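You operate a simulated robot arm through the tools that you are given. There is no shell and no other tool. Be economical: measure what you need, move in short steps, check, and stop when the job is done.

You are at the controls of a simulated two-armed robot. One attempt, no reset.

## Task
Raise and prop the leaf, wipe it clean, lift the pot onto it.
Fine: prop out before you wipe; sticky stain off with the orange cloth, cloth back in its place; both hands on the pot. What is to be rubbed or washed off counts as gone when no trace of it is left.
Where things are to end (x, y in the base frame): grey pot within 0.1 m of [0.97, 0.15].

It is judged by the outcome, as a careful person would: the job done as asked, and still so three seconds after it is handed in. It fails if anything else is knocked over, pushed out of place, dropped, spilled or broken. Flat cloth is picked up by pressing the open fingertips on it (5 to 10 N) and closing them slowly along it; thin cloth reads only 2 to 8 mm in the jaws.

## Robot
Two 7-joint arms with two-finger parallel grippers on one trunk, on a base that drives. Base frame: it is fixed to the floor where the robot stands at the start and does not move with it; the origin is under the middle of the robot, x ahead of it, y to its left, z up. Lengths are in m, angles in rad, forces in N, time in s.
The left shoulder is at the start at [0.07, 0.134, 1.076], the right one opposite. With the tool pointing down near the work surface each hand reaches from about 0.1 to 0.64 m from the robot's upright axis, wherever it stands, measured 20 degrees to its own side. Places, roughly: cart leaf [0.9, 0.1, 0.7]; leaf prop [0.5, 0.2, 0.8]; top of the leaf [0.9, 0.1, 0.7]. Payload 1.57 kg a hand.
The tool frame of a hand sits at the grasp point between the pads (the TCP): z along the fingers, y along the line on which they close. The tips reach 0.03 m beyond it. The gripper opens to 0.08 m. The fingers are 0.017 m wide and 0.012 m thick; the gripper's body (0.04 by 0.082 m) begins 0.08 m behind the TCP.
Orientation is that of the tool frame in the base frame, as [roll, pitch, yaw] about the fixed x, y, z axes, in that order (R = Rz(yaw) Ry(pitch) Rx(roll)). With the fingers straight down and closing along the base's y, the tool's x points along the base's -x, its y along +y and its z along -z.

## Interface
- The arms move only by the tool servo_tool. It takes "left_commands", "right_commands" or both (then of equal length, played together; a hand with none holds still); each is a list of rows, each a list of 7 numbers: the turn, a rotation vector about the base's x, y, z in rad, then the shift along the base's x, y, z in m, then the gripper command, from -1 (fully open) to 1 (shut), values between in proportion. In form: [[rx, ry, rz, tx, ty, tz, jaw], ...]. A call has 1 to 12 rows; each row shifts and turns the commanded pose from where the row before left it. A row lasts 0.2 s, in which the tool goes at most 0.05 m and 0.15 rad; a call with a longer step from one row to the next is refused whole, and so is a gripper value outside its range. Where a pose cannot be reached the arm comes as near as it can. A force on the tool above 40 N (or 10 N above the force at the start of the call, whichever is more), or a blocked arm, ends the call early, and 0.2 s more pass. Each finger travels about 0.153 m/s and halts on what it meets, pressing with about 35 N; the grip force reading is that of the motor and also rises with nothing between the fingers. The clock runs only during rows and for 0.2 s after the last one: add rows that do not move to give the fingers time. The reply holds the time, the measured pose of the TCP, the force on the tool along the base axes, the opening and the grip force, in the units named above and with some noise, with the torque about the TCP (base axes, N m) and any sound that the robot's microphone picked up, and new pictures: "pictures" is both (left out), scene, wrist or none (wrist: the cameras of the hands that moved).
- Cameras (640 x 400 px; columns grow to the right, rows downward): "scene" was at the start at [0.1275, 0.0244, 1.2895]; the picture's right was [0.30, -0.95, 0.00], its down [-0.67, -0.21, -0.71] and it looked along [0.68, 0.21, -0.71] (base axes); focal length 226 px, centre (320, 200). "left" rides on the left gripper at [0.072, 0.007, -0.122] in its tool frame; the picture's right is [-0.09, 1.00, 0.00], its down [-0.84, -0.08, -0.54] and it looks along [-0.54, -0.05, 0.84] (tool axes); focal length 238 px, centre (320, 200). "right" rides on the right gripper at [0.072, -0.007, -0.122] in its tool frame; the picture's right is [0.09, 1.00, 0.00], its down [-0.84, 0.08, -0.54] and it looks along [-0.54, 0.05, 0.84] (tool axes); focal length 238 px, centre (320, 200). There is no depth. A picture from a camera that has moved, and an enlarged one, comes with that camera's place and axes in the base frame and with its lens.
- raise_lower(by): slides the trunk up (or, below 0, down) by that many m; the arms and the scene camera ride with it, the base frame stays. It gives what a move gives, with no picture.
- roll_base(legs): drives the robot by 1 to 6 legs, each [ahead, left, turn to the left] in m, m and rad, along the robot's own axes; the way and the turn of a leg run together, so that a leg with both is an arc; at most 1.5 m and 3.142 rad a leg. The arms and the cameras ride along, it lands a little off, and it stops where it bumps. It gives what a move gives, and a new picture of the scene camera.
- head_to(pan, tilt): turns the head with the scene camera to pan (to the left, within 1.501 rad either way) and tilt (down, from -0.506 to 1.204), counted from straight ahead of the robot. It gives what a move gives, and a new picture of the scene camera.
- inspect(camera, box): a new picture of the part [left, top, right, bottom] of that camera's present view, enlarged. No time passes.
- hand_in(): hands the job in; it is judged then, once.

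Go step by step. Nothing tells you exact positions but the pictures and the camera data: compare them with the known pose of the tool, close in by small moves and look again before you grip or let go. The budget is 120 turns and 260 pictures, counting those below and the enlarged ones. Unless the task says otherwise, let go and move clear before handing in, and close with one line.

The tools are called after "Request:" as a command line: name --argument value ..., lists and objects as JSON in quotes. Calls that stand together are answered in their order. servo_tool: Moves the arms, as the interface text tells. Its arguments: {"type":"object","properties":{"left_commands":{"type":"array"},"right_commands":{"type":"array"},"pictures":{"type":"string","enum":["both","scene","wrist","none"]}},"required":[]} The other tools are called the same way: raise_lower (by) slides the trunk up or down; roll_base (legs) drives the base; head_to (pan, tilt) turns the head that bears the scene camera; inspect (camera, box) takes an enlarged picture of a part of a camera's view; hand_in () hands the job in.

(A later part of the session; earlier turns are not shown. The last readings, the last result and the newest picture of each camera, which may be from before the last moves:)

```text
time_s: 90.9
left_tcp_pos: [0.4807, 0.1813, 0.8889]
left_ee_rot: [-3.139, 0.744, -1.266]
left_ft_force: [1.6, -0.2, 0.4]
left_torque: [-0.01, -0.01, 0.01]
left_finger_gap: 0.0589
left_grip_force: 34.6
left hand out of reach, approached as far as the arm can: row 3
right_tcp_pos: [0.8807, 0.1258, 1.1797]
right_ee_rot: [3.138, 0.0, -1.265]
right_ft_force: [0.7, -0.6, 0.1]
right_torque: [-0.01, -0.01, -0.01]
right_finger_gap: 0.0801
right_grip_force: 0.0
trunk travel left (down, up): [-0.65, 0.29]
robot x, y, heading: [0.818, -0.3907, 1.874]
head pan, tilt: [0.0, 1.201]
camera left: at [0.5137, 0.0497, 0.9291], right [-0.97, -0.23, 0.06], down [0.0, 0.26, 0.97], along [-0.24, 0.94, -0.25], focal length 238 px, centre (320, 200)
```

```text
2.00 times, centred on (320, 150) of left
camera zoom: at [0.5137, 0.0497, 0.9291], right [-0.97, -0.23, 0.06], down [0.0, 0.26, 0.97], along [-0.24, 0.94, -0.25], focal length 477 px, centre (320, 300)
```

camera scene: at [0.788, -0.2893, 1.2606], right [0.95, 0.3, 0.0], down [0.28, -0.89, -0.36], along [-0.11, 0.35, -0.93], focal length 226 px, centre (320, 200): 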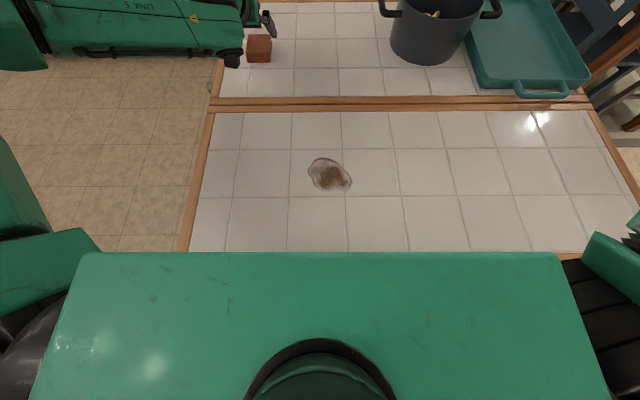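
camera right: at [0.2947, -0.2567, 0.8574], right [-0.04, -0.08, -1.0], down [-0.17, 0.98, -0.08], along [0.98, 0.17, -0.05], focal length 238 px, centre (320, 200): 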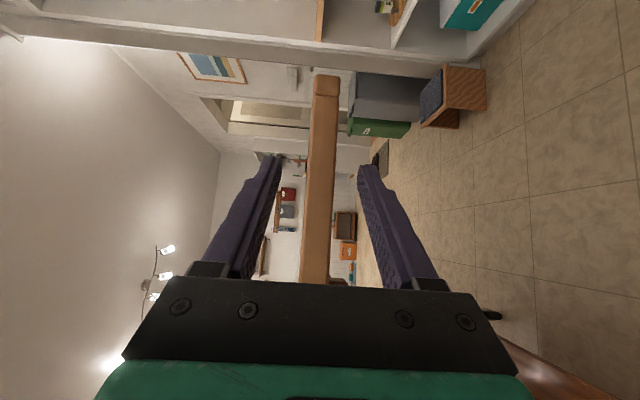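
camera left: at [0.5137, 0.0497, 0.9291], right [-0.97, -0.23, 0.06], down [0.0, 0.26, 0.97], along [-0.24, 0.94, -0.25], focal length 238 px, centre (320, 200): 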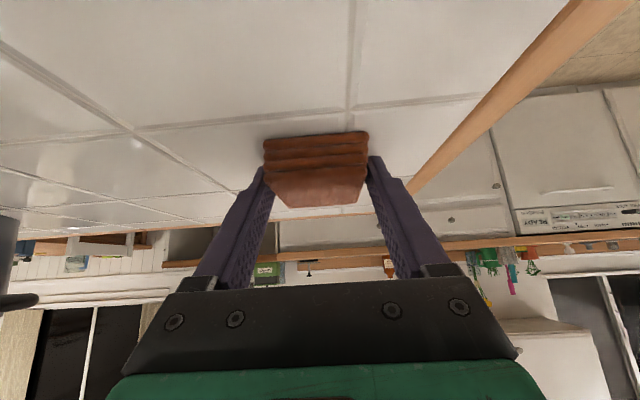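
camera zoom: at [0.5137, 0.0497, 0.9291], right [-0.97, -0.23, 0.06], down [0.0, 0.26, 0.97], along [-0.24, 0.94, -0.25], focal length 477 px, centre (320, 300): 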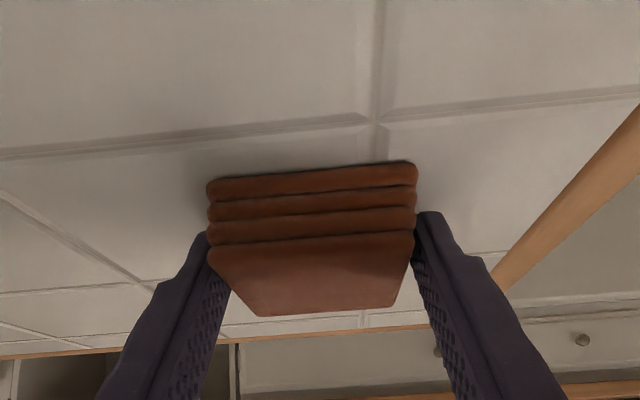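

The cloth is firmly gripped (gap 5.9 cm, 35 N) at TCP (0.481, 0.181, 0.889), which I note for putting it back. I'll lift it and reposition the base for wiping.

Request:
servo_tool --left_commands '[[0, 0, 0, 0, 0, 0.01, 0], [0, 0, 0, 0, 0, 0.02, 0], [0, 0, 0, 0, 0, 0.03, 0], [0, 0, 0, 0, -0.005, 0.03, 0], [0, 0, 0, 0, 0, 0, 0]]' --pictures "wrist"

Request:
roll_base --legs '[[-0.22, -0.17, 0]]'

Request:
head_to --pan 0.1 --tilt 0.9

```text
time_s: 92.1
left_tcp_pos: [0.4797, 0.176, 0.9787]
left_ee_rot: [3.14, 0.744, -1.267]
left_ft_force: [0.8, 0.0, 0.2]
left_torque: [0.02, 0.02, 0.03]
left_finger_gap: 0.059
left_grip_force: 34.9
right_tcp_pos: [0.8807, 0.1256, 1.1791]
right_ee_rot: [3.139, -0.001, -1.263]
right_ft_force: [-0.3, 0.3, 0.8]
right_torque: [0.02, -0.03, 0.01]
right_finger_gap: 0.0799
right_grip_force: 0.1
trunk travel left (down, up): [-0.65, 0.29]
robot x, y, heading: [0.8208, -0.3904, 1.873]
head pan, tilt: [0.0, 1.201]
camera left: at [0.5139, 0.0447, 1.0198], right [-0.97, -0.23, 0.06], down [0.0, 0.26, 0.97], along [-0.24, 0.94, -0.25], focal length 238 px, centre (320, 200)
```

left: 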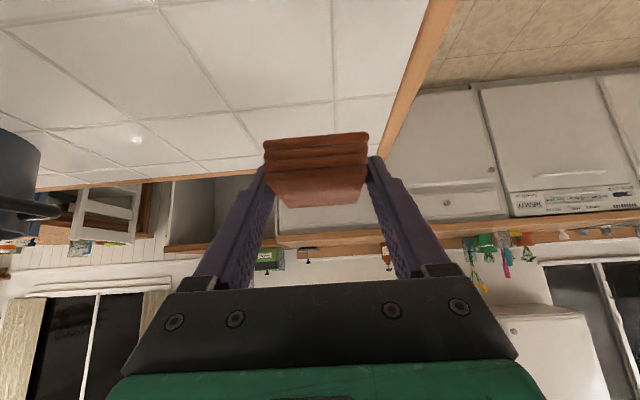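

```text
time_s: 94.0
left_tcp_pos: [0.7074, 0.0162, 0.9788]
left_ee_rot: [-3.141, 0.745, -1.267]
left_ft_force: [-0.1, -0.7, 0.6]
left_torque: [-0.01, -0.02, -0.03]
left_finger_gap: 0.059
left_grip_force: 35.0
right_tcp_pos: [1.109, -0.035, 1.1786]
right_ee_rot: [3.141, -0.003, -1.265]
right_ft_force: [-1.3, 1.1, 1.0]
right_torque: [-0.03, 0.05, 0.03]
right_finger_gap: 0.0799
right_grip_force: 0.2
trunk travel left (down, up): [-0.65, 0.29]
robot x, y, heading: [1.0497, -0.5481, 1.875]
head pan, tilt: [0.0, 1.201]
camera scene: at [1.0149, -0.448, 1.2604], right [0.95, 0.3, 0.0], down [0.28, -0.89, -0.36], along [-0.11, 0.35, -0.93], focal length 226 px, centre (320, 200)
```

scene: 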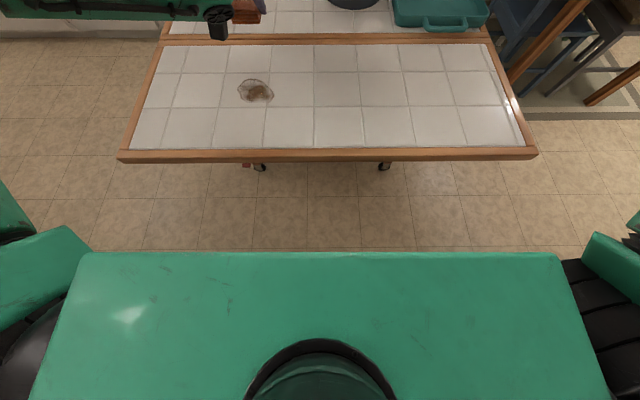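

```text
time_s: 94.8
left_tcp_pos: [0.7089, 0.0154, 0.9779]
left_ee_rot: [3.141, 0.745, -1.267]
left_ft_force: [0.8, -0.5, -0.9]
left_torque: [0.0, 0.02, -0.03]
left_finger_gap: 0.0589
left_grip_force: 35.4
right_tcp_pos: [1.1072, -0.0358, 1.178]
right_ee_rot: [3.139, 0.002, -1.265]
right_ft_force: [0.0, 0.2, -0.3]
right_torque: [-0.01, 0.0, 0.01]
right_finger_gap: 0.0797
right_grip_force: 0.0
trunk travel left (down, up): [-0.65, 0.29]
robot x, y, heading: [1.0518, -0.5508, 1.876]
head pan, tilt: [0.099, 0.901]
camera scene: at [1.003, -0.4327, 1.2803], right [0.92, 0.39, 0.0], down [0.31, -0.72, -0.62], along [-0.24, 0.57, -0.78], focal length 226 px, centre (320, 200)
```

scene: 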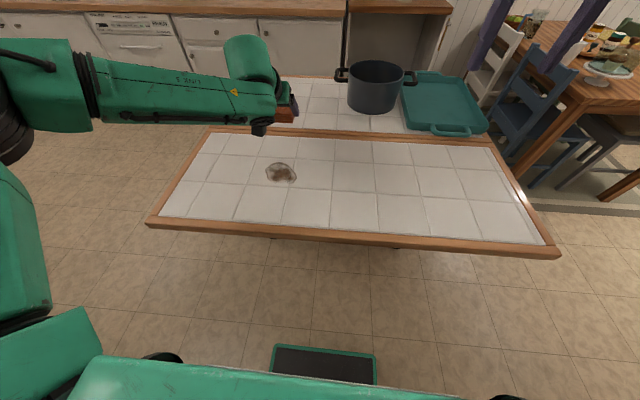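

Stain at (0.741, −0.078). I'll bring the cloth over it and lower until light contact.

Request:
servo_tool --left_commands '[[0, 0, 0, 0.0123, -0.0367, 0, 0], [0, 0, 0, 0.0123, -0.0367, 0, 0], [0, 0, 0, 0.0123, -0.0367, 0, 0], [0, 0, 0, 0, 0, -0.04, 0], [0, 0, 0, 0, 0, -0.03, 0], [0, 0, 0, 0, 0, -0.01, 0], [0, 0, 0, 0, 0, -0.006, 0], [0, 0, 0, 0, 0, -0.004, 0], [0, 0, 0, 0, 0, 0, 0]]'

Request:
inspect --camera "left" --box '[200, 30, 440, 230]'

```text
time_s: 96.8
left_tcp_pos: [0.7455, -0.0953, 0.8884]
left_ee_rot: [-3.141, 0.744, -1.267]
left_ft_force: [-0.1, -0.3, -1.3]
left_torque: [0.01, -0.03, 0.01]
left_finger_gap: 0.0592
left_grip_force: 34.8
right_tcp_pos: [1.1094, -0.0357, 1.1782]
right_ee_rot: [3.141, 0.001, -1.265]
right_ft_force: [0.7, -0.2, 0.2]
right_torque: [-0.03, -0.01, -0.01]
right_finger_gap: 0.0799
right_grip_force: 0.1
trunk travel left (down, up): [-0.65, 0.29]
robot x, y, heading: [1.05, -0.5498, 1.874]
head pan, tilt: [0.099, 0.901]
camera scene: at [1.0028, -0.4326, 1.2803], right [0.92, 0.39, 0.0], down [0.31, -0.72, -0.62], along [-0.24, 0.57, -0.78], focal length 226 px, centre (320, 200)
camera left: at [0.779, -0.2264, 0.9296], right [-0.97, -0.23, 0.06], down [0.0, 0.26, 0.97], along [-0.24, 0.94, -0.25], focal length 238 px, centre (320, 200)
```

scene: 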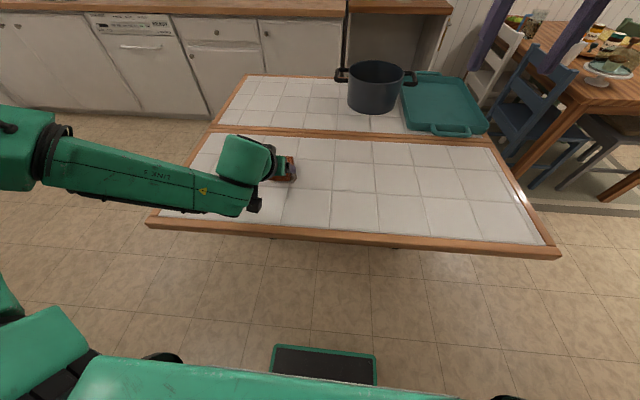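
left: 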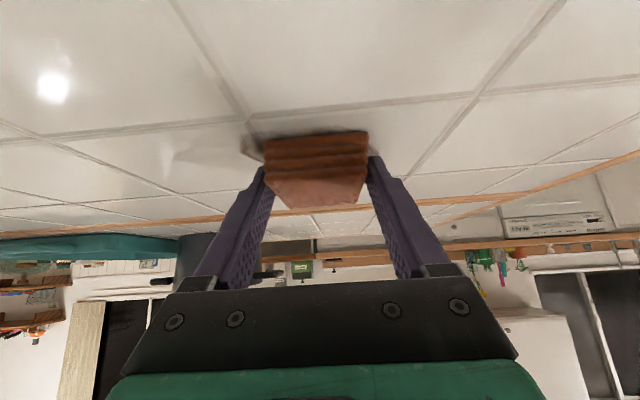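

```text
2.00 times, centred on (320, 130) of left
camera zoom: at [0.779, -0.2264, 0.9296], right [-0.97, -0.23, 0.06], down [0.0, 0.26, 0.97], along [-0.24, 0.94, -0.25], focal length 477 px, centre (320, 340)
```

zoom: 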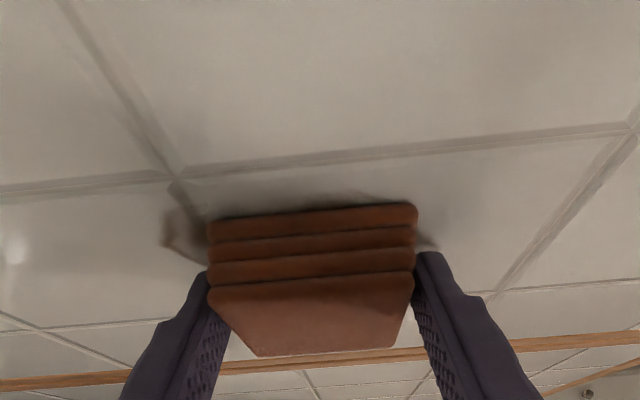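

Request:
servo_tool --left_commands '[[0, 0, 0, 0, 0, -0.003, 0], [0, 0, 0, 0, 0, -0.003, 0], [0, 0, 0, 0, 0, 0, 0]]' --pictures "none"

```text
time_s: 97.6
left_tcp_pos: [0.7461, -0.0943, 0.8838]
left_ee_rot: [3.142, 0.75, -1.268]
left_ft_force: [-0.9, 0.6, 11.9]
left_torque: [0.6, 0.19, 0.1]
left_finger_gap: 0.0591
left_grip_force: 35.1
right_tcp_pos: [1.109, -0.0379, 1.1805]
right_ee_rot: [3.138, 0.001, -1.265]
right_ft_force: [-0.4, -0.3, 0.1]
right_torque: [0.0, 0.0, 0.01]
right_finger_gap: 0.08
right_grip_force: 0.0
trunk travel left (down, up): [-0.65, 0.29]
robot x, y, heading: [1.0459, -0.5503, 1.873]
head pan, tilt: [0.099, 0.901]
```

Contact at about 12 N. Rubbing over the whole stain now.

Request:
servo_tool --left_commands '[[0, 0, 0, 0.0323, 0.031, 0, 0], [0, 0, 0, -0.0382, -0.0119, 0, 0], [0, 0, 0, -0.0382, -0.0119, 0, 0], [0, 0, 0, 0.0059, -0.0191, 0, 0], [0, 0, 0, 0.0382, 0.0119, 0, 0], [0, 0, 0, 0.0382, 0.0119, 0, 0], [0, 0, 0, 0.0074, -0.0239, 0, 0], [0, 0, 0, -0.0382, -0.0119, 0, 0], [0, 0, 0, -0.0382, -0.0119, 0, 0], [0, 0, 0, -0.0074, 0.0239, 0, 0], [0, 0, 0, 0.0382, 0.0119, 0, 0], [0, 0, 0, 0.0382, 0.0119, 0, 0]]' --pictures "wrist"

Request:
inspect --camera "scene" --box '[180, 130, 380, 250]'

```text
time_s: 100.2
left_tcp_pos: [0.7857, -0.0848, 0.8836]
left_ee_rot: [-3.141, 0.748, -1.269]
left_ft_force: [-2.5, -4.4, 13.7]
left_torque: [0.1, 0.38, 0.19]
left_finger_gap: 0.0586
left_grip_force: 34.7
right_tcp_pos: [1.1098, -0.0368, 1.1808]
right_ee_rot: [3.138, 0.001, -1.265]
right_ft_force: [-0.4, 0.2, -0.5]
right_torque: [-0.03, 0.03, -0.02]
right_finger_gap: 0.0802
right_grip_force: 0.0
trunk travel left (down, up): [-0.65, 0.29]
robot x, y, heading: [1.0456, -0.556, 1.878]
head pan, tilt: [0.099, 0.901]
camera left: at [0.818, -0.2157, 0.9255], right [-0.97, -0.23, 0.06], down [0.0, 0.26, 0.97], along [-0.24, 0.94, -0.25], focal length 238 px, centre (320, 200)
```

left: 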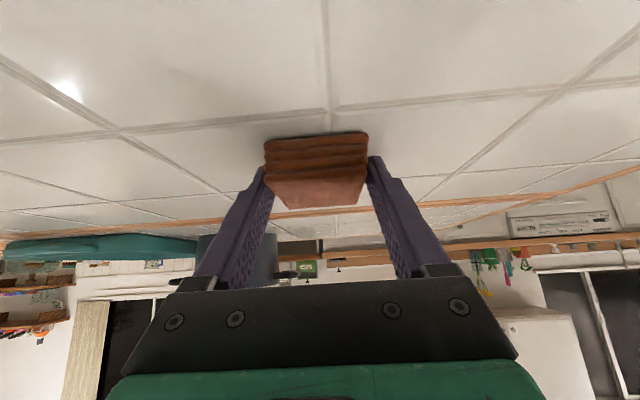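

```text
3.20 times, centred on (280, 190) of scene
camera zoom: at [1.0044, -0.4354, 1.2806], right [0.92, 0.39, 0.0], down [0.3, -0.72, -0.62], along [-0.24, 0.57, -0.78], focal length 722 px, centre (448, 232)
```

zoom: 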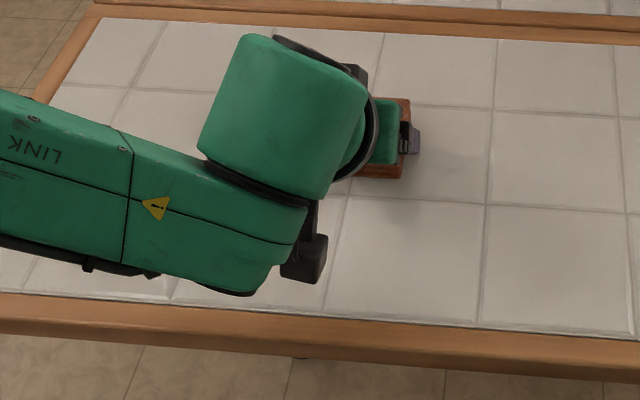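

One more pass back, then lift to inspect.

Request:
servo_tool --left_commands '[[0, 0, 0, -0.0382, -0.0119, 0, 0], [0, 0, 0, -0.0382, -0.0119, 0, 0], [0, 0, 0, -0.0074, 0.0239, 0, 0], [0, 0, 0, 0.0382, 0.0119, 0, 0], [0, 0, 0, 0.0382, 0.0119, 0, 0], [0, 0, 0, 0.0074, -0.0239, 0, 0], [0, 0, 0, 0.0074, -0.0239, 0, 0], [0, 0, 0, -0.0382, -0.0119, 0, 0], [0, 0, 0, -0.0382, -0.0119, 0, 0], [0, 0, 0, 0.0308, 0.0358, 0, 0], [0, 0, 0, 0, 0, 0.05, 0], [0, 0, 0, 0, 0, 0.05, 0]]' --pictures "none"

Request:
servo_tool --left_commands '[[0, 0, 0, -0.015, 0.047, 0, 0], [0, 0, 0, -0.015, 0.047, 0, 0], [0, 0, 0, -0.013, 0.04, 0, 0], [0, 0, 0, 0, 0, 0, 0]]'

Request:
inspect --camera "scene" --box '[180, 130, 380, 250]'

```text
time_s: 102.8
left_tcp_pos: [0.747, -0.0977, 0.984]
left_ee_rot: [-3.14, 0.748, -1.268]
left_ft_force: [0.4, -0.6, -0.4]
left_torque: [0.02, 0.01, -0.01]
left_finger_gap: 0.0593
left_grip_force: 34.7
right_tcp_pos: [1.1085, -0.0384, 1.18]
right_ee_rot: [3.141, 0.004, -1.266]
right_ft_force: [-0.2, -0.3, 0.2]
right_torque: [0.01, 0.02, 0.0]
right_finger_gap: 0.0801
right_grip_force: 0.0
trunk travel left (down, up): [-0.65, 0.29]
robot x, y, heading: [1.0434, -0.5536, 1.875]
head pan, tilt: [0.099, 0.901]
```

```text
time_s: 103.8
left_tcp_pos: [0.7019, 0.0391, 0.9831]
left_ee_rot: [-3.14, 0.744, -1.27]
left_ft_force: [0.8, 0.2, -1.0]
left_torque: [0.01, -0.03, 0.02]
left_finger_gap: 0.0589
left_grip_force: 35.0
right_tcp_pos: [1.1101, -0.0365, 1.1785]
right_ee_rot: [3.139, 0.0, -1.265]
right_ft_force: [0.0, -0.2, -0.5]
right_torque: [0.03, 0.0, 0.0]
right_finger_gap: 0.0804
right_grip_force: 0.1
trunk travel left (down, up): [-0.65, 0.29]
robot x, y, heading: [1.0465, -0.5502, 1.871]
head pan, tilt: [0.099, 0.901]
camera scene: at [1.0033, -0.4335, 1.2804], right [0.92, 0.39, 0.0], down [0.31, -0.72, -0.62], along [-0.24, 0.57, -0.78], focal length 226 px, centre (320, 200)
camera left: at [0.7357, -0.0926, 1.0252], right [-0.97, -0.23, 0.06], down [0.0, 0.26, 0.97], along [-0.24, 0.94, -0.25], focal length 238 px, centre (320, 200)
```

scene: 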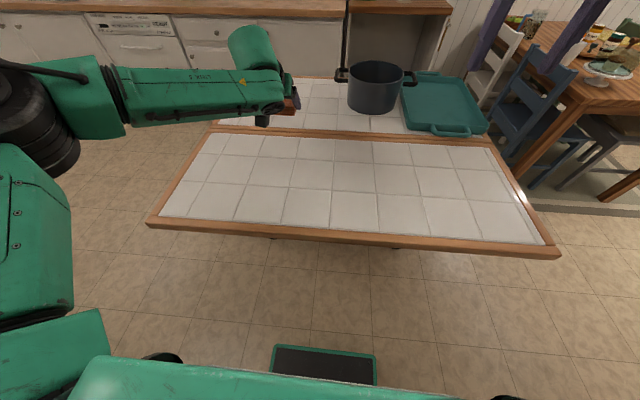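
left: 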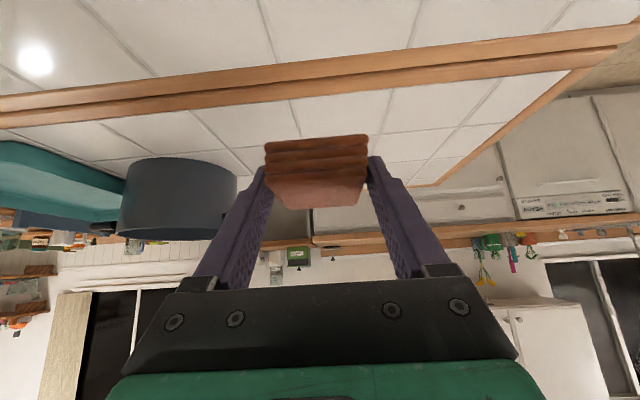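

```text
3.20 times, centred on (280, 190) of scene
camera zoom: at [1.0033, -0.4335, 1.2804], right [0.92, 0.39, 0.0], down [0.31, -0.72, -0.62], along [-0.24, 0.57, -0.78], focal length 722 px, centre (448, 232)
```

zoom: 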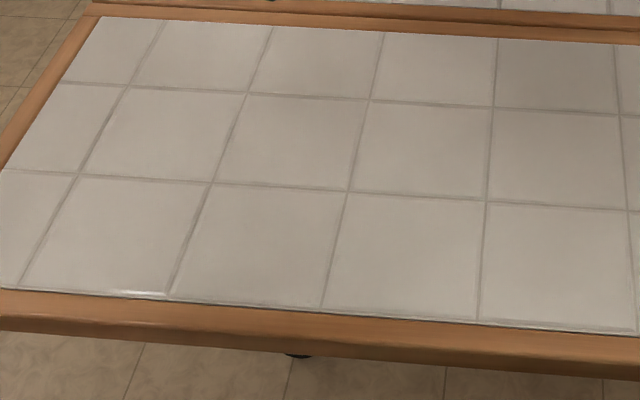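

The stain looks gone; zooming closer to be sure, then I'll return to the pickup stance.

Request:
inspect --camera "scene" --box '[250, 150, 320, 194]'

Request:
roll_base --legs '[[0.0, 0.17, 0], [0.22, 0, 0]]'

```text
9.09 times, centred on (285, 172) of scene
camera zoom: at [1.0033, -0.4335, 1.2804], right [0.92, 0.39, 0.0], down [0.31, -0.72, -0.62], along [-0.24, 0.57, -0.78], focal length 2052 px, centre (638, 454)
```

zoom: 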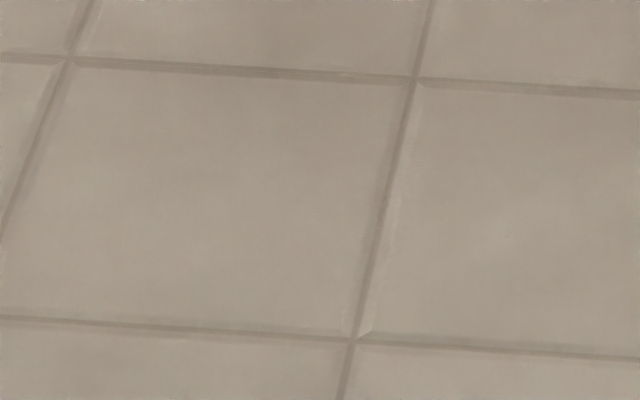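

```text
time_s: 106.6
left_tcp_pos: [0.4733, 0.1981, 0.9842]
left_ee_rot: [-3.14, 0.745, -1.265]
left_ft_force: [0.7, 0.3, -0.2]
left_torque: [-0.02, 0.01, -0.01]
left_finger_gap: 0.0589
left_grip_force: 34.6
right_tcp_pos: [0.8812, 0.1227, 1.1799]
right_ee_rot: [3.14, 0.0, -1.264]
right_ft_force: [0.2, 0.0, -0.5]
right_torque: [0.0, 0.0, -0.01]
right_finger_gap: 0.0801
right_grip_force: 0.2
trunk travel left (down, up): [-0.65, 0.29]
robot x, y, heading: [0.8217, -0.3887, 1.872]
head pan, tilt: [0.099, 0.901]
camera scene: at [0.7757, -0.2736, 1.2804], right [0.92, 0.39, 0.0], down [0.31, -0.72, -0.62], along [-0.24, 0.57, -0.78], focal length 226 px, centre (320, 200)
```

scene: 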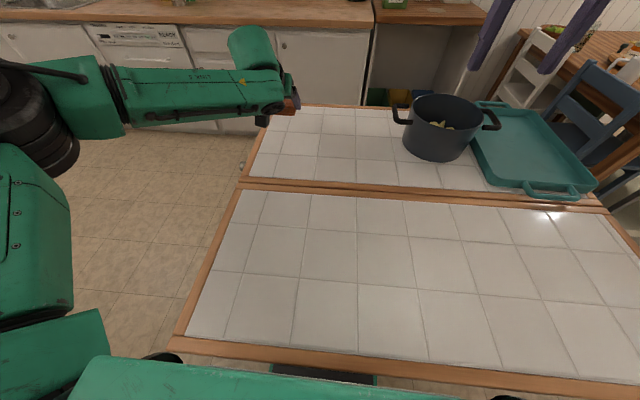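

Clean with no trace. Base is back at the pickup stance; placing the cloth at the noted spot.

Request:
servo_tool --left_commands '[[0, 0, 0, 0.0074, -0.0168, -0.02, 0], [0, 0, 0, 0, 0, -0.035, 0], [0, 0, 0, 0, 0, -0.03, 0], [0, 0, 0, 0, 0, -0.006, 0], [0, 0, 0, 0, 0, -0.003, 0], [0, 0, 0, 0, 0, 0, 0]]' --pictures "wrist"

```text
time_s: 108.0
left_tcp_pos: [0.4808, 0.1808, 0.8896]
left_ee_rot: [-3.138, 0.744, -1.266]
left_ft_force: [-0.5, 0.0, -0.6]
left_torque: [-0.01, 0.0, 0.01]
left_finger_gap: 0.0589
left_grip_force: 35.2
right_tcp_pos: [0.8811, 0.1253, 1.1795]
right_ee_rot: [3.138, 0.0, -1.264]
right_ft_force: [-0.3, 0.1, 0.5]
right_torque: [-0.02, -0.01, 0.03]
right_finger_gap: 0.0801
right_grip_force: 0.1
trunk travel left (down, up): [-0.65, 0.29]
robot x, y, heading: [0.8204, -0.3943, 1.874]
head pan, tilt: [0.099, 0.901]
camera left: at [0.5149, 0.0493, 0.9307], right [-0.97, -0.23, 0.06], down [0.0, 0.26, 0.97], along [-0.24, 0.94, -0.25], focal length 238 px, centre (320, 200)
```

left: 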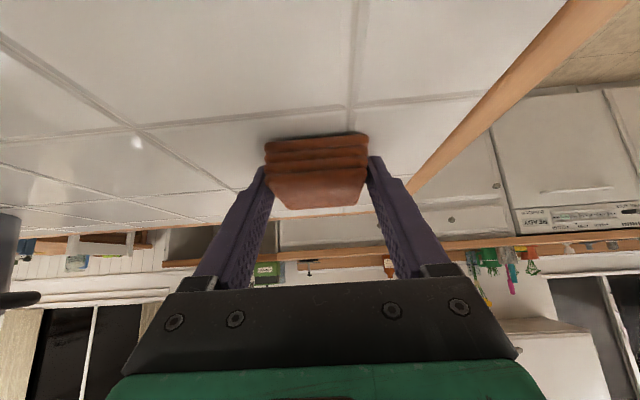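

Request:
servo_tool --left_commands '[[0, 0, 0, 0, 0, -0.002, 0], [0, 0, 0, 0, 0, -0.002, 0], [0, 0, 0, 0, 0, 0, -0.3], [0, 0, 0, 0, 0, 0, -0.6], [0, 0, 0, 0, 0, 0, -1], [0, 0, 0, 0, 0, 0, -1], [0, 0, 0, 0.006, -0.02, 0.03, -1], [0, 0, 0, 0.006, -0.02, 0.04, -1], [0, 0, 0, 0, 0, 0.04, -1]]'

Request:
inspect --camera "left" --box '[200, 0, 440, 150]'

```text
time_s: 110.0
left_tcp_pos: [0.4955, 0.1425, 0.9947]
left_ee_rot: [-3.141, 0.743, -1.264]
left_ft_force: [-0.3, 0.4, -0.4]
left_torque: [-0.01, -0.01, -0.02]
left_finger_gap: 0.0801
left_grip_force: 0.2
right_tcp_pos: [0.8814, 0.1241, 1.1787]
right_ee_rot: [3.139, -0.001, -1.265]
right_ft_force: [0.2, -0.2, -0.4]
right_torque: [0.02, 0.02, 0.0]
right_finger_gap: 0.08
right_grip_force: 0.1
trunk travel left (down, up): [-0.65, 0.29]
robot x, y, heading: [0.8227, -0.3924, 1.872]
head pan, tilt: [0.099, 0.901]
camera scene: at [0.7764, -0.2726, 1.2802], right [0.92, 0.39, 0.0], down [0.31, -0.72, -0.62], along [-0.24, 0.57, -0.78], focal length 226 px, centre (320, 200)
camera left: at [0.529, 0.0107, 1.0367], right [-0.97, -0.23, 0.06], down [0.0, 0.26, 0.97], along [-0.24, 0.94, -0.25], focal length 238 px, centre (320, 200)
```

scene: 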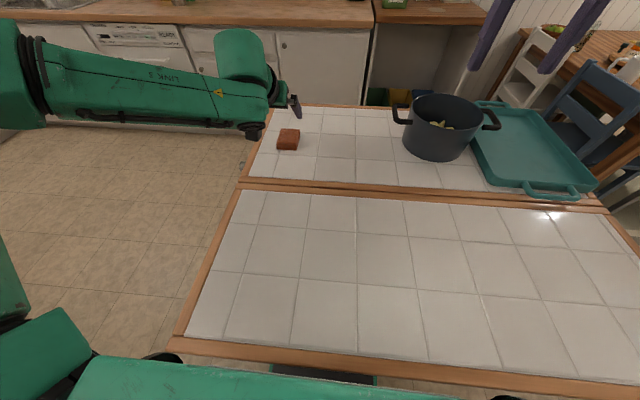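
left: 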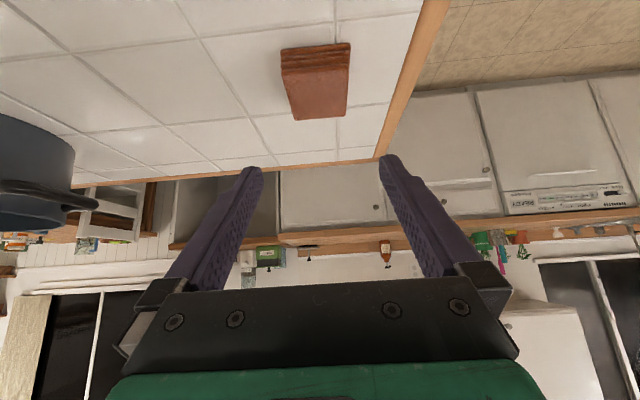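

```text
2.67 times, centred on (320, 75) of left
camera zoom: at [0.529, 0.0107, 1.0367], right [-0.97, -0.23, 0.06], down [0.0, 0.26, 0.97], along [-0.24, 0.94, -0.25], focal length 636 px, centre (320, 533)
```

zoom: 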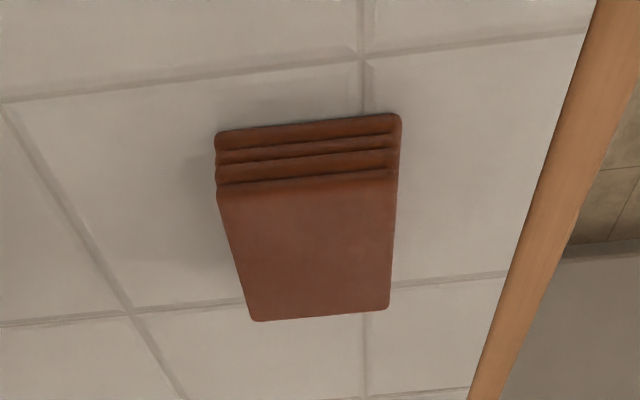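

Cloth is back in its place. Next the pot: look closely at its handles and contents.

Request:
inspect --camera "scene" --box '[380, 70, 520, 180]'

Request:
raise_lower --by 0.06

Request:
roll_base --legs '[[0, -0.268, 0]]'

Request:
head_to --pan 0.0 --tilt 0.9

```text
3.64 times, centred on (450, 125) of scene
camera zoom: at [0.7764, -0.2726, 1.2802], right [0.92, 0.39, 0.0], down [0.31, -0.72, -0.62], along [-0.24, 0.57, -0.78], focal length 821 px, centre (-153, 473)
```

zoom: 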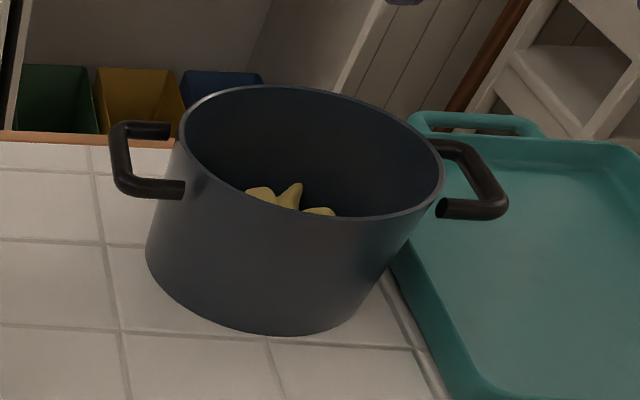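

```text
time_s: 111.0
left_tcp_pos: [0.4943, 0.1432, 1.0558]
left_ee_rot: [3.141, 0.746, -1.267]
left_ft_force: [0.6, -0.1, -1.3]
left_torque: [-0.02, -0.01, -0.01]
left_finger_gap: 0.0798
left_grip_force: 0.0
right_tcp_pos: [0.8805, 0.1244, 1.2381]
right_ee_rot: [3.141, -0.001, -1.264]
right_ft_force: [0.5, 0.1, 0.3]
right_torque: [0.03, 0.02, -0.01]
right_finger_gap: 0.08
right_grip_force: 0.0
trunk travel left (down, up): [-0.71, 0.23]
robot x, y, heading: [0.8224, -0.3904, 1.873]
head pan, tilt: [0.099, 0.901]
```

```text
time_s: 112.9
left_tcp_pos: [0.746, 0.2206, 1.0562]
left_ee_rot: [-3.138, 0.745, -1.262]
left_ft_force: [-0.6, -0.1, 0.2]
left_torque: [0.0, 0.01, 0.01]
left_finger_gap: 0.08
left_grip_force: 0.1
right_tcp_pos: [1.1338, 0.2047, 1.2396]
right_ee_rot: [3.141, 0.0, -1.26]
right_ft_force: [-0.7, 0.3, -0.2]
right_torque: [0.02, -0.03, -0.02]
right_finger_gap: 0.0802
right_grip_force: 0.0
trunk travel left (down, up): [-0.71, 0.23]
robot x, y, heading: [1.0771, -0.3096, 1.879]
head pan, tilt: [0.099, 0.901]
camera scene: at [1.0292, -0.1934, 1.3403], right [0.92, 0.39, 0.0], down [0.31, -0.72, -0.62], along [-0.24, 0.57, -0.78], focal length 226 px, centre (320, 200)
```

scene: 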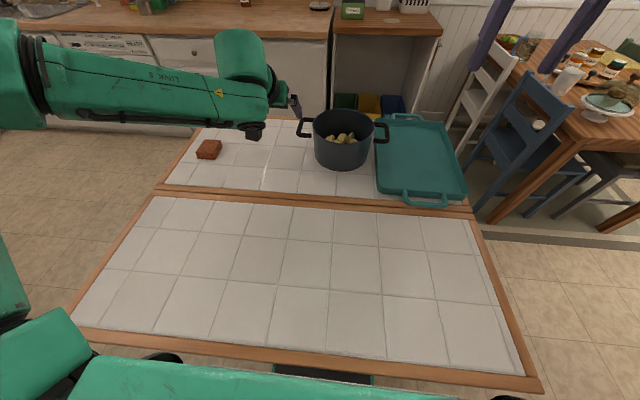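

```text
time_s: 113.6
left_tcp_pos: [0.7489, 0.2214, 1.0557]
left_ee_rot: [3.141, 0.744, -1.263]
left_ft_force: [-0.3, 0.5, -0.6]
left_torque: [-0.01, 0.01, -0.03]
left_finger_gap: 0.0801
left_grip_force: 0.1
right_tcp_pos: [1.1353, 0.2048, 1.2384]
right_ee_rot: [3.137, 0.001, -1.258]
right_ft_force: [0.9, 0.0, -0.2]
right_torque: [-0.03, -0.02, -0.02]
right_finger_gap: 0.08
right_grip_force: 0.0
trunk travel left (down, up): [-0.71, 0.23]
robot x, y, heading: [1.0804, -0.3128, 1.876]
head pan, tilt: [0.0, 0.901]
camera scene: at [1.0379, -0.1902, 1.3403], right [0.95, 0.3, 0.0], down [0.24, -0.75, -0.62], along [-0.19, 0.59, -0.78], focal length 226 px, centre (320, 200)
```

scene: 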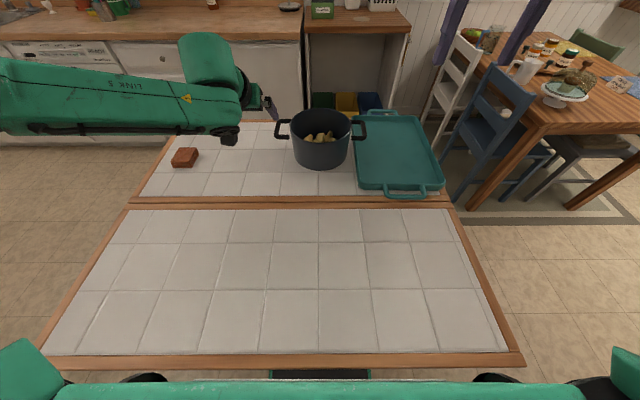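

Request:
inspect --camera "scene" --box '[260, 90, 380, 180]'

Request:
inspect --camera "right" --box '[0, 0, 640, 400]'

Request:
inspect --camera "left" --box '[0, 0, 640, 400]'

```text
4.44 times, centred on (320, 135) of scene
camera zoom: at [1.0379, -0.1902, 1.3403], right [0.95, 0.3, 0.0], down [0.24, -0.75, -0.62], along [-0.19, 0.59, -0.78], focal length 1003 px, centre (320, 489)
```

zoom: 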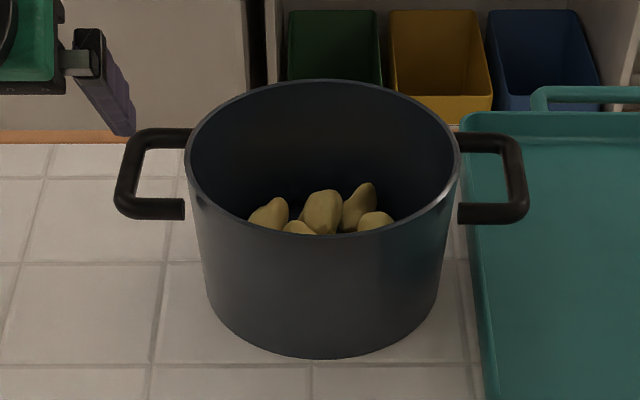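

```text
1.00 times, centred on (320, 200) of right (not enlarged: the box is as wide or as high as the picture)
camera zoom: at [1.1638, 0.138, 1.361], right [-0.92, -0.39, 0.0], down [-0.33, 0.77, 0.54], along [-0.21, 0.5, -0.84], focal length 238 px, centre (320, 200)
```

zoom: 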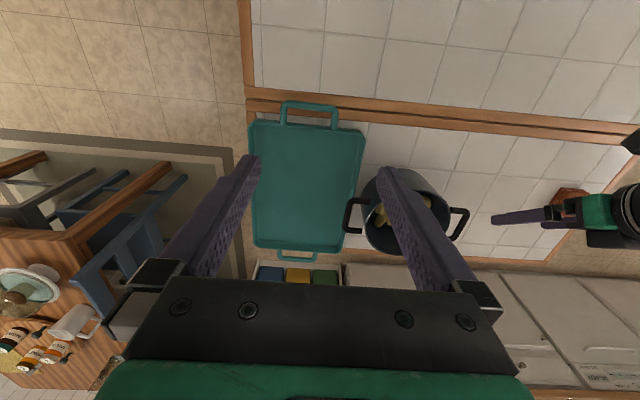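

```text
1.00 times, centred on (320, 200) of left (not enlarged: the box is as wide or as high as the picture)
camera zoom: at [0.7827, 0.0902, 1.0967], right [-0.97, -0.24, 0.06], down [0.0, 0.26, 0.97], along [-0.24, 0.94, -0.25], focal length 238 px, centre (320, 200)
```

zoom: 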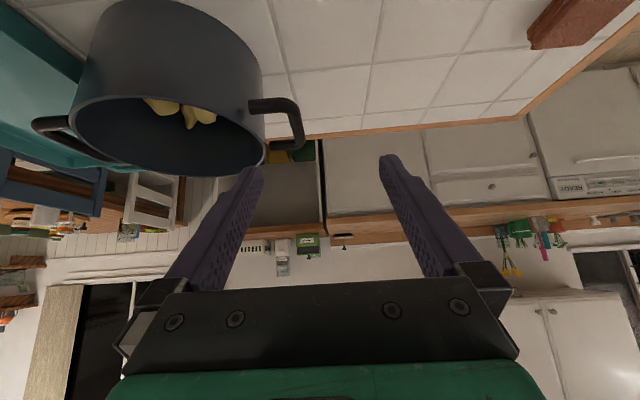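

The pot holds potatoes, so it must stay level. Handle bars: left (0.742, 0.322, 0.95), right (0.986, 0.393, 0.95). I'll creep 2.5 cm closer and bring both hands above the handles, pitched forward.

Request:
roll_base --legs '[[0.025, 0, 0]]'

Request:
servo_tool --left_commands '[[0, 0, 0, 0, 0, 0, 0], [0, 0, 0, 0, 0.01, 0, 0], [0, 0, 0, 0, 0.02, 0, 0], [0, 0, 0, 0, 0.02, -0.01, 0], [0, 0, 0, 0, 0.02, -0.015, 0], [0, 0, 0, 0, 0.007, -0.015, 0], [0, 0, 0, 0, 0, 0, 0], [0, 0, 0, 0, 0, 0, 0]]' --right_commands '[[0.1425, 0.0444, 0, -0.0203, 0.0234, -0.031, 0], [0.1425, 0.0444, 0, -0.0203, 0.0234, -0.031, 0], [0.1425, 0.0444, 0, -0.0203, 0.0234, -0.031, 0], [0.1425, 0.0444, 0, -0.0203, 0.0234, -0.031, 0], [0.1425, 0.0444, 0, -0.0203, 0.0234, -0.031, 0], [0, 0, 0, -0.0203, 0.0234, -0.031, 0], [0, 0, 0, -0.0203, 0.0234, -0.031, 0], [0, 0, 0, 0, 0, 0, 0]]'

```text
time_s: 114.4
left_tcp_pos: [0.7428, 0.2408, 1.0586]
left_ee_rot: [-3.14, 0.75, -1.264]
left_ft_force: [0.0, -0.5, 0.2]
left_torque: [-0.03, 0.01, -0.01]
left_finger_gap: 0.0801
left_grip_force: 0.1
right_tcp_pos: [1.1286, 0.2225, 1.2421]
right_ee_rot: [3.139, 0.006, -1.259]
right_ft_force: [-0.3, 0.1, 0.3]
right_torque: [0.05, 0.05, -0.01]
right_finger_gap: 0.0802
right_grip_force: 0.0
trunk travel left (down, up): [-0.71, 0.23]
robot x, y, heading: [1.0688, -0.2862, 1.878]
head pan, tilt: [0.0, 0.901]
camera scene: at [1.032, -0.1726, 1.341], right [0.95, 0.3, 0.0], down [0.23, -0.74, -0.62], along [-0.19, 0.6, -0.78], focal length 226 px, centre (320, 200)
```

scene: 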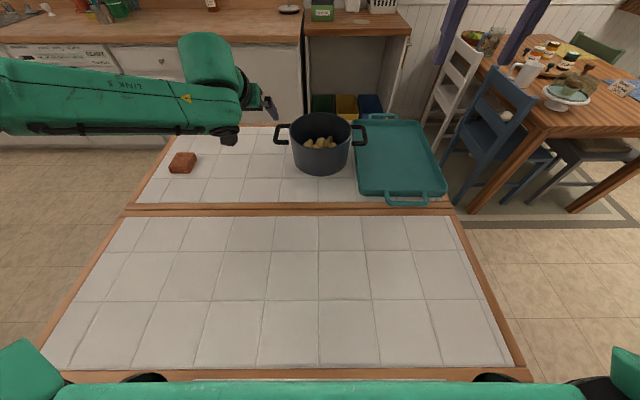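

```text
time_s: 116.2
left_tcp_pos: [0.7353, 0.3, 1.0184]
left_ee_rot: [-3.138, 0.748, -1.263]
left_ft_force: [1.2, 0.1, -0.5]
left_torque: [0.04, -0.01, -0.01]
left_finger_gap: 0.04
left_grip_force: 0.0
left hand out of reach, approached as far as the arm can: row 5, 6
right_tcp_pos: [0.9862, 0.3922, 1.0236]
right_ee_rot: [-3.137, 0.749, -1.257]
right_ft_force: [-0.1, -0.2, 1.3]
right_torque: [-0.01, 0.01, 0.01]
right_finger_gap: 0.0398
right_grip_force: 0.2
trunk travel left (down, up): [-0.71, 0.23]
robot x, y, heading: [1.0707, -0.2832, 1.873]
head pan, tilt: [0.0, 0.901]
camera scene: at [1.0311, -0.1681, 1.3405], right [0.95, 0.3, 0.0], down [0.23, -0.75, -0.62], along [-0.19, 0.59, -0.78], focal length 226 px, centre (320, 200)
camera right: at [1.0338, 0.2639, 1.0632], right [-0.93, -0.37, -0.07], down [-0.15, 0.21, 0.97], along [-0.34, 0.91, -0.25], focal length 238 px, centre (320, 200)
camera left: at [0.7684, 0.1682, 1.06], right [-0.97, -0.23, 0.06], down [0.0, 0.26, 0.97], along [-0.24, 0.94, -0.25], focal length 238 px, centre (320, 200)
```

scene: 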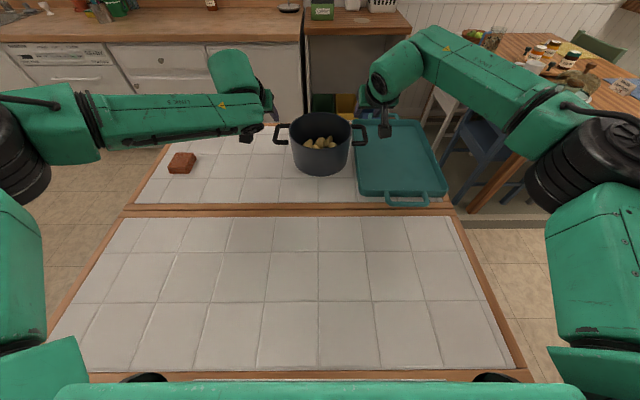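
right: 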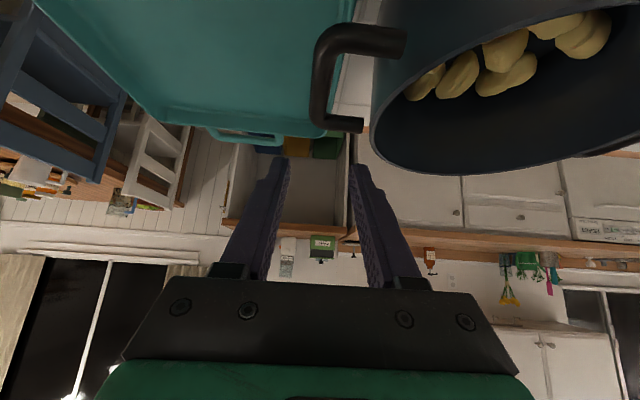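
left: 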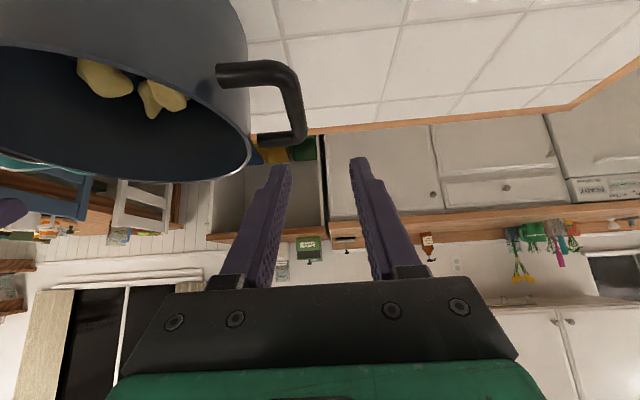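

Bars refined: left (0.747, 0.313), right (0.990, 0.391). Aligning and descending part-way.

Request:
servo_tool --left_commands '[[0, 0, 0, 0.012, 0.006, -0.01, 0], [0, 0, 0, 0, 0.004, -0.012, 0], [0, 0, 0, 0, 0.003, -0.012, 0], [0, 0, 0, 0, 0, 0, 0]]' --right_commands '[[0, 0, 0, 0.004, -0.001, -0.012, 0], [0, 0, 0, 0, 0, -0.014, 0], [0, 0, 0, 0, 0, -0.014, 0], [0, 0, 0, 0, 0, 0, 0]]' --pictures "wrist"

Request:
inspect --camera "left" --box '[200, 0, 440, 250]'

Request:
inspect --camera "right" --box '[200, 0, 440, 250]'

```text
time_s: 117.2
left_tcp_pos: [0.7391, 0.2935, 0.9888]
left_ee_rot: [-3.138, 0.746, -1.264]
left_ft_force: [-0.7, 0.6, 0.4]
left_torque: [0.0, 0.02, 0.05]
left_finger_gap: 0.0402
left_grip_force: 0.1
left hand out of reach, approached as far as the arm can: row 1, 2, 3
right_tcp_pos: [0.9887, 0.3906, 0.9823]
right_ee_rot: [-3.137, 0.746, -1.258]
right_ft_force: [0.0, 0.5, 0.2]
right_torque: [0.0, -0.02, 0.01]
right_finger_gap: 0.0399
right_grip_force: 0.2
trunk travel left (down, up): [-0.71, 0.23]
robot x, y, heading: [1.0727, -0.2856, 1.879]
head pan, tilt: [0.0, 0.901]
camera right: at [1.0373, 0.263, 1.0229], right [-0.93, -0.37, -0.07], down [-0.15, 0.21, 0.97], along [-0.34, 0.91, -0.25], focal length 238 px, centre (320, 200)
camera left: at [0.7727, 0.1609, 1.0297], right [-0.97, -0.24, 0.06], down [0.0, 0.26, 0.97], along [-0.24, 0.94, -0.25], focal length 238 px, centre (320, 200)
```

right: 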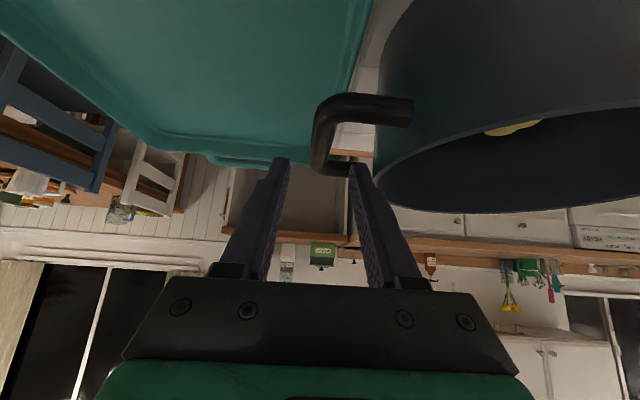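
left: 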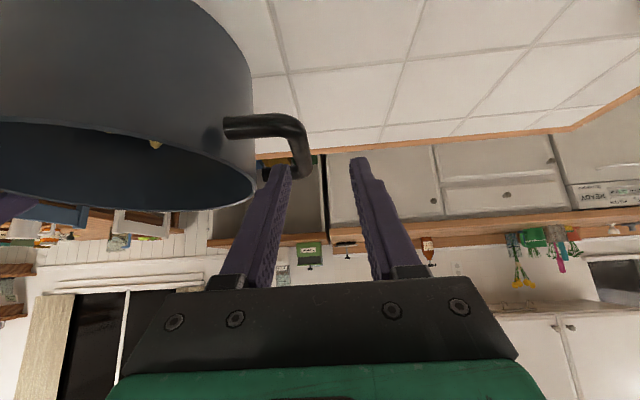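

```text
1.60 times, centred on (320, 125) of left
camera zoom: at [0.7727, 0.1609, 1.0297], right [-0.97, -0.24, 0.06], down [0.0, 0.26, 0.97], along [-0.24, 0.94, -0.25], focal length 381 px, centre (320, 320)
```

zoom: 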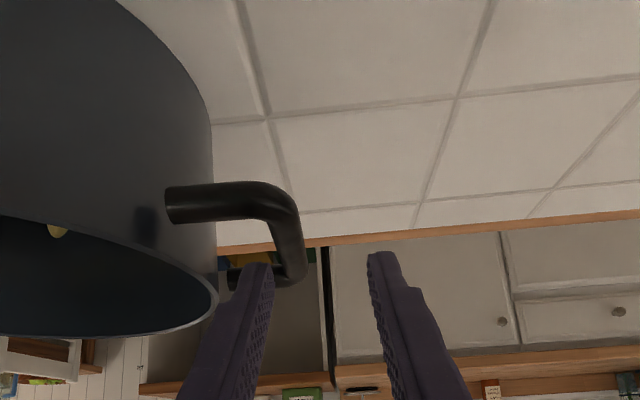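

```text
1.60 times, centred on (320, 125) of right
camera zoom: at [1.0373, 0.263, 1.0229], right [-0.93, -0.37, -0.07], down [-0.15, 0.21, 0.97], along [-0.34, 0.91, -0.25], focal length 381 px, centre (320, 320)
```

zoom: 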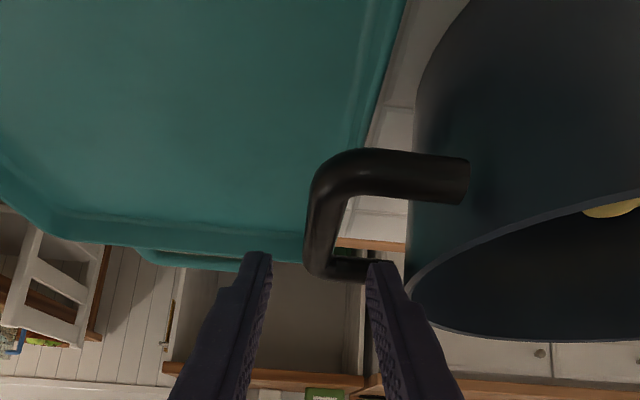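

The left arm is slightly short at this pitch; I'll pitch it a little more to gain reach.

Request:
servo_tool --left_commands '[[0.0955, 0.03, 0, 0.004, 0.004, 0, 0], [0.0955, 0.03, 0, 0.004, 0.005, 0, 0], [0, 0, 0, 0.002, 0.006, 0, 0], [0, 0, 0, 0, 0, 0, 0]]' --pictures "wrist"

Request:
inspect --camera "left" --box '[200, 0, 440, 250]'

```text
time_s: 118.2
left_tcp_pos: [0.746, 0.3012, 0.9912]
left_ee_rot: [-3.139, 0.945, -1.261]
left_ft_force: [-0.2, -0.2, -0.8]
left_torque: [-0.01, 0.0, 0.02]
left_finger_gap: 0.0401
left_grip_force: 0.1
left hand out of reach, approached as far as the arm can: row 3
right_tcp_pos: [0.9885, 0.3903, 0.983]
right_ee_rot: [-3.135, 0.747, -1.257]
right_ft_force: [0.2, 0.4, -0.1]
right_torque: [-0.02, 0.02, 0.02]
right_finger_gap: 0.0402
right_grip_force: 0.1
trunk travel left (down, up): [-0.71, 0.23]
robot x, y, heading: [1.066, -0.2866, 1.873]
head pan, tilt: [0.0, 0.901]
camera left: at [0.7812, 0.1654, 1.0043], right [-0.97, -0.25, 0.07], down [0.06, 0.07, 1.0], along [-0.25, 0.97, -0.05], focal length 238 px, centre (320, 200)
```

left: 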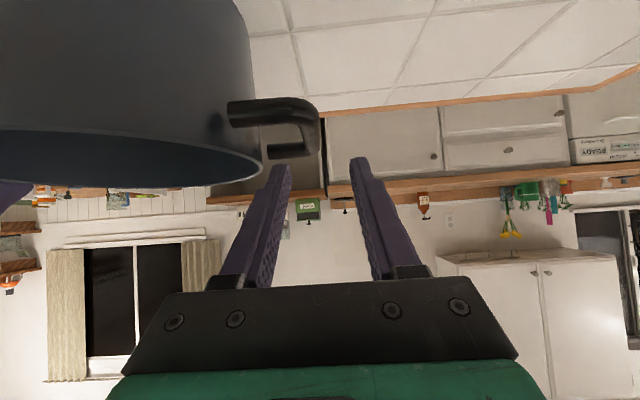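

```text
1.60 times, centred on (320, 125) of left
camera zoom: at [0.7812, 0.1654, 1.0043], right [-0.97, -0.25, 0.07], down [0.06, 0.07, 1.0], along [-0.25, 0.97, -0.05], focal length 381 px, centre (320, 320)
```

zoom: 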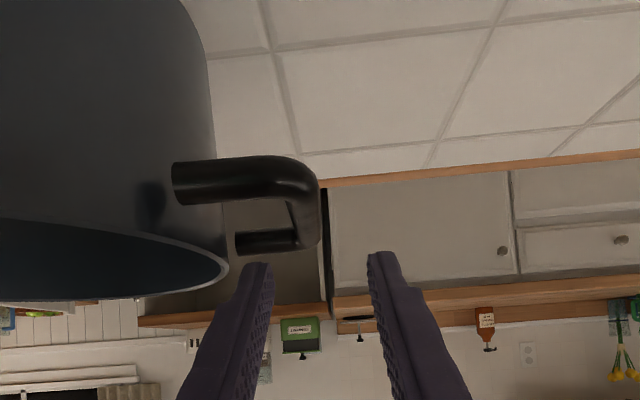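

The left elbow seems in a poor configuration. I'll retract the left hand to a neutral pose like the right one had, then re-approach the same way.

Request:
servo_tool --left_commands '[[0, 0, 0, -0.003, -0.01, 0.045, 0], [-0.129, -0.0402, 0, -0.003, -0.0234, 0.03, 0], [-0.129, -0.0402, 0, -0.003, -0.0234, 0.03, 0], [-0.129, -0.0402, 0, -0.003, -0.0234, 0.03, 0], [-0.129, -0.0402, 0, -0.003, -0.0234, 0.03, 0], [-0.129, -0.0402, 0, -0.003, -0.0234, 0.03, 0], [-0.129, -0.0402, 0, -0.003, -0.0234, 0.03, 0], [-0.129, -0.0402, 0, -0.003, -0.0234, 0.02, 0], [0, 0, 0, 0, 0, 0, 0]]' --pictures "scene"

```text
time_s: 120.2
left_tcp_pos: [0.7176, 0.1033, 1.2161]
left_ee_rot: [3.141, 0.001, -1.267]
left_ft_force: [0.0, -0.1, -0.2]
left_torque: [-0.02, 0.0, 0.03]
left_finger_gap: 0.0397
left_grip_force: 0.0
left hand out of reach, approached as far as the arm can: row 7, 8
right_tcp_pos: [0.9891, 0.3917, 0.9807]
right_ee_rot: [-3.137, 0.746, -1.257]
right_ft_force: [-0.4, 0.2, -0.3]
right_torque: [0.0, 0.0, 0.0]
right_finger_gap: 0.04
right_grip_force: 0.1
trunk travel left (down, up): [-0.71, 0.23]
robot x, y, heading: [1.0686, -0.2835, 1.877]
head pan, tilt: [0.0, 0.901]
camera scene: at [1.0301, -0.166, 1.3402], right [0.95, 0.3, 0.0], down [0.24, -0.75, -0.62], along [-0.19, 0.59, -0.78], focal length 226 px, centre (320, 200)
```

scene: 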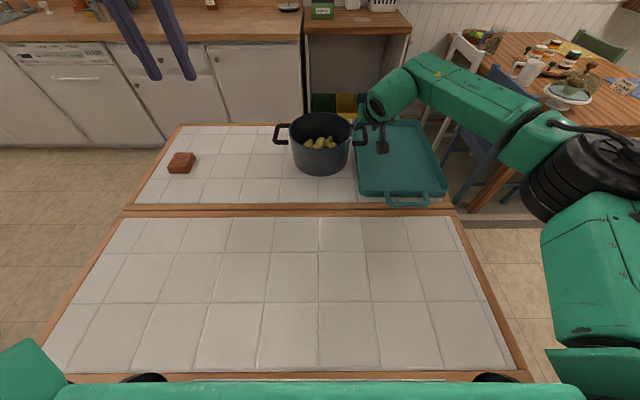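

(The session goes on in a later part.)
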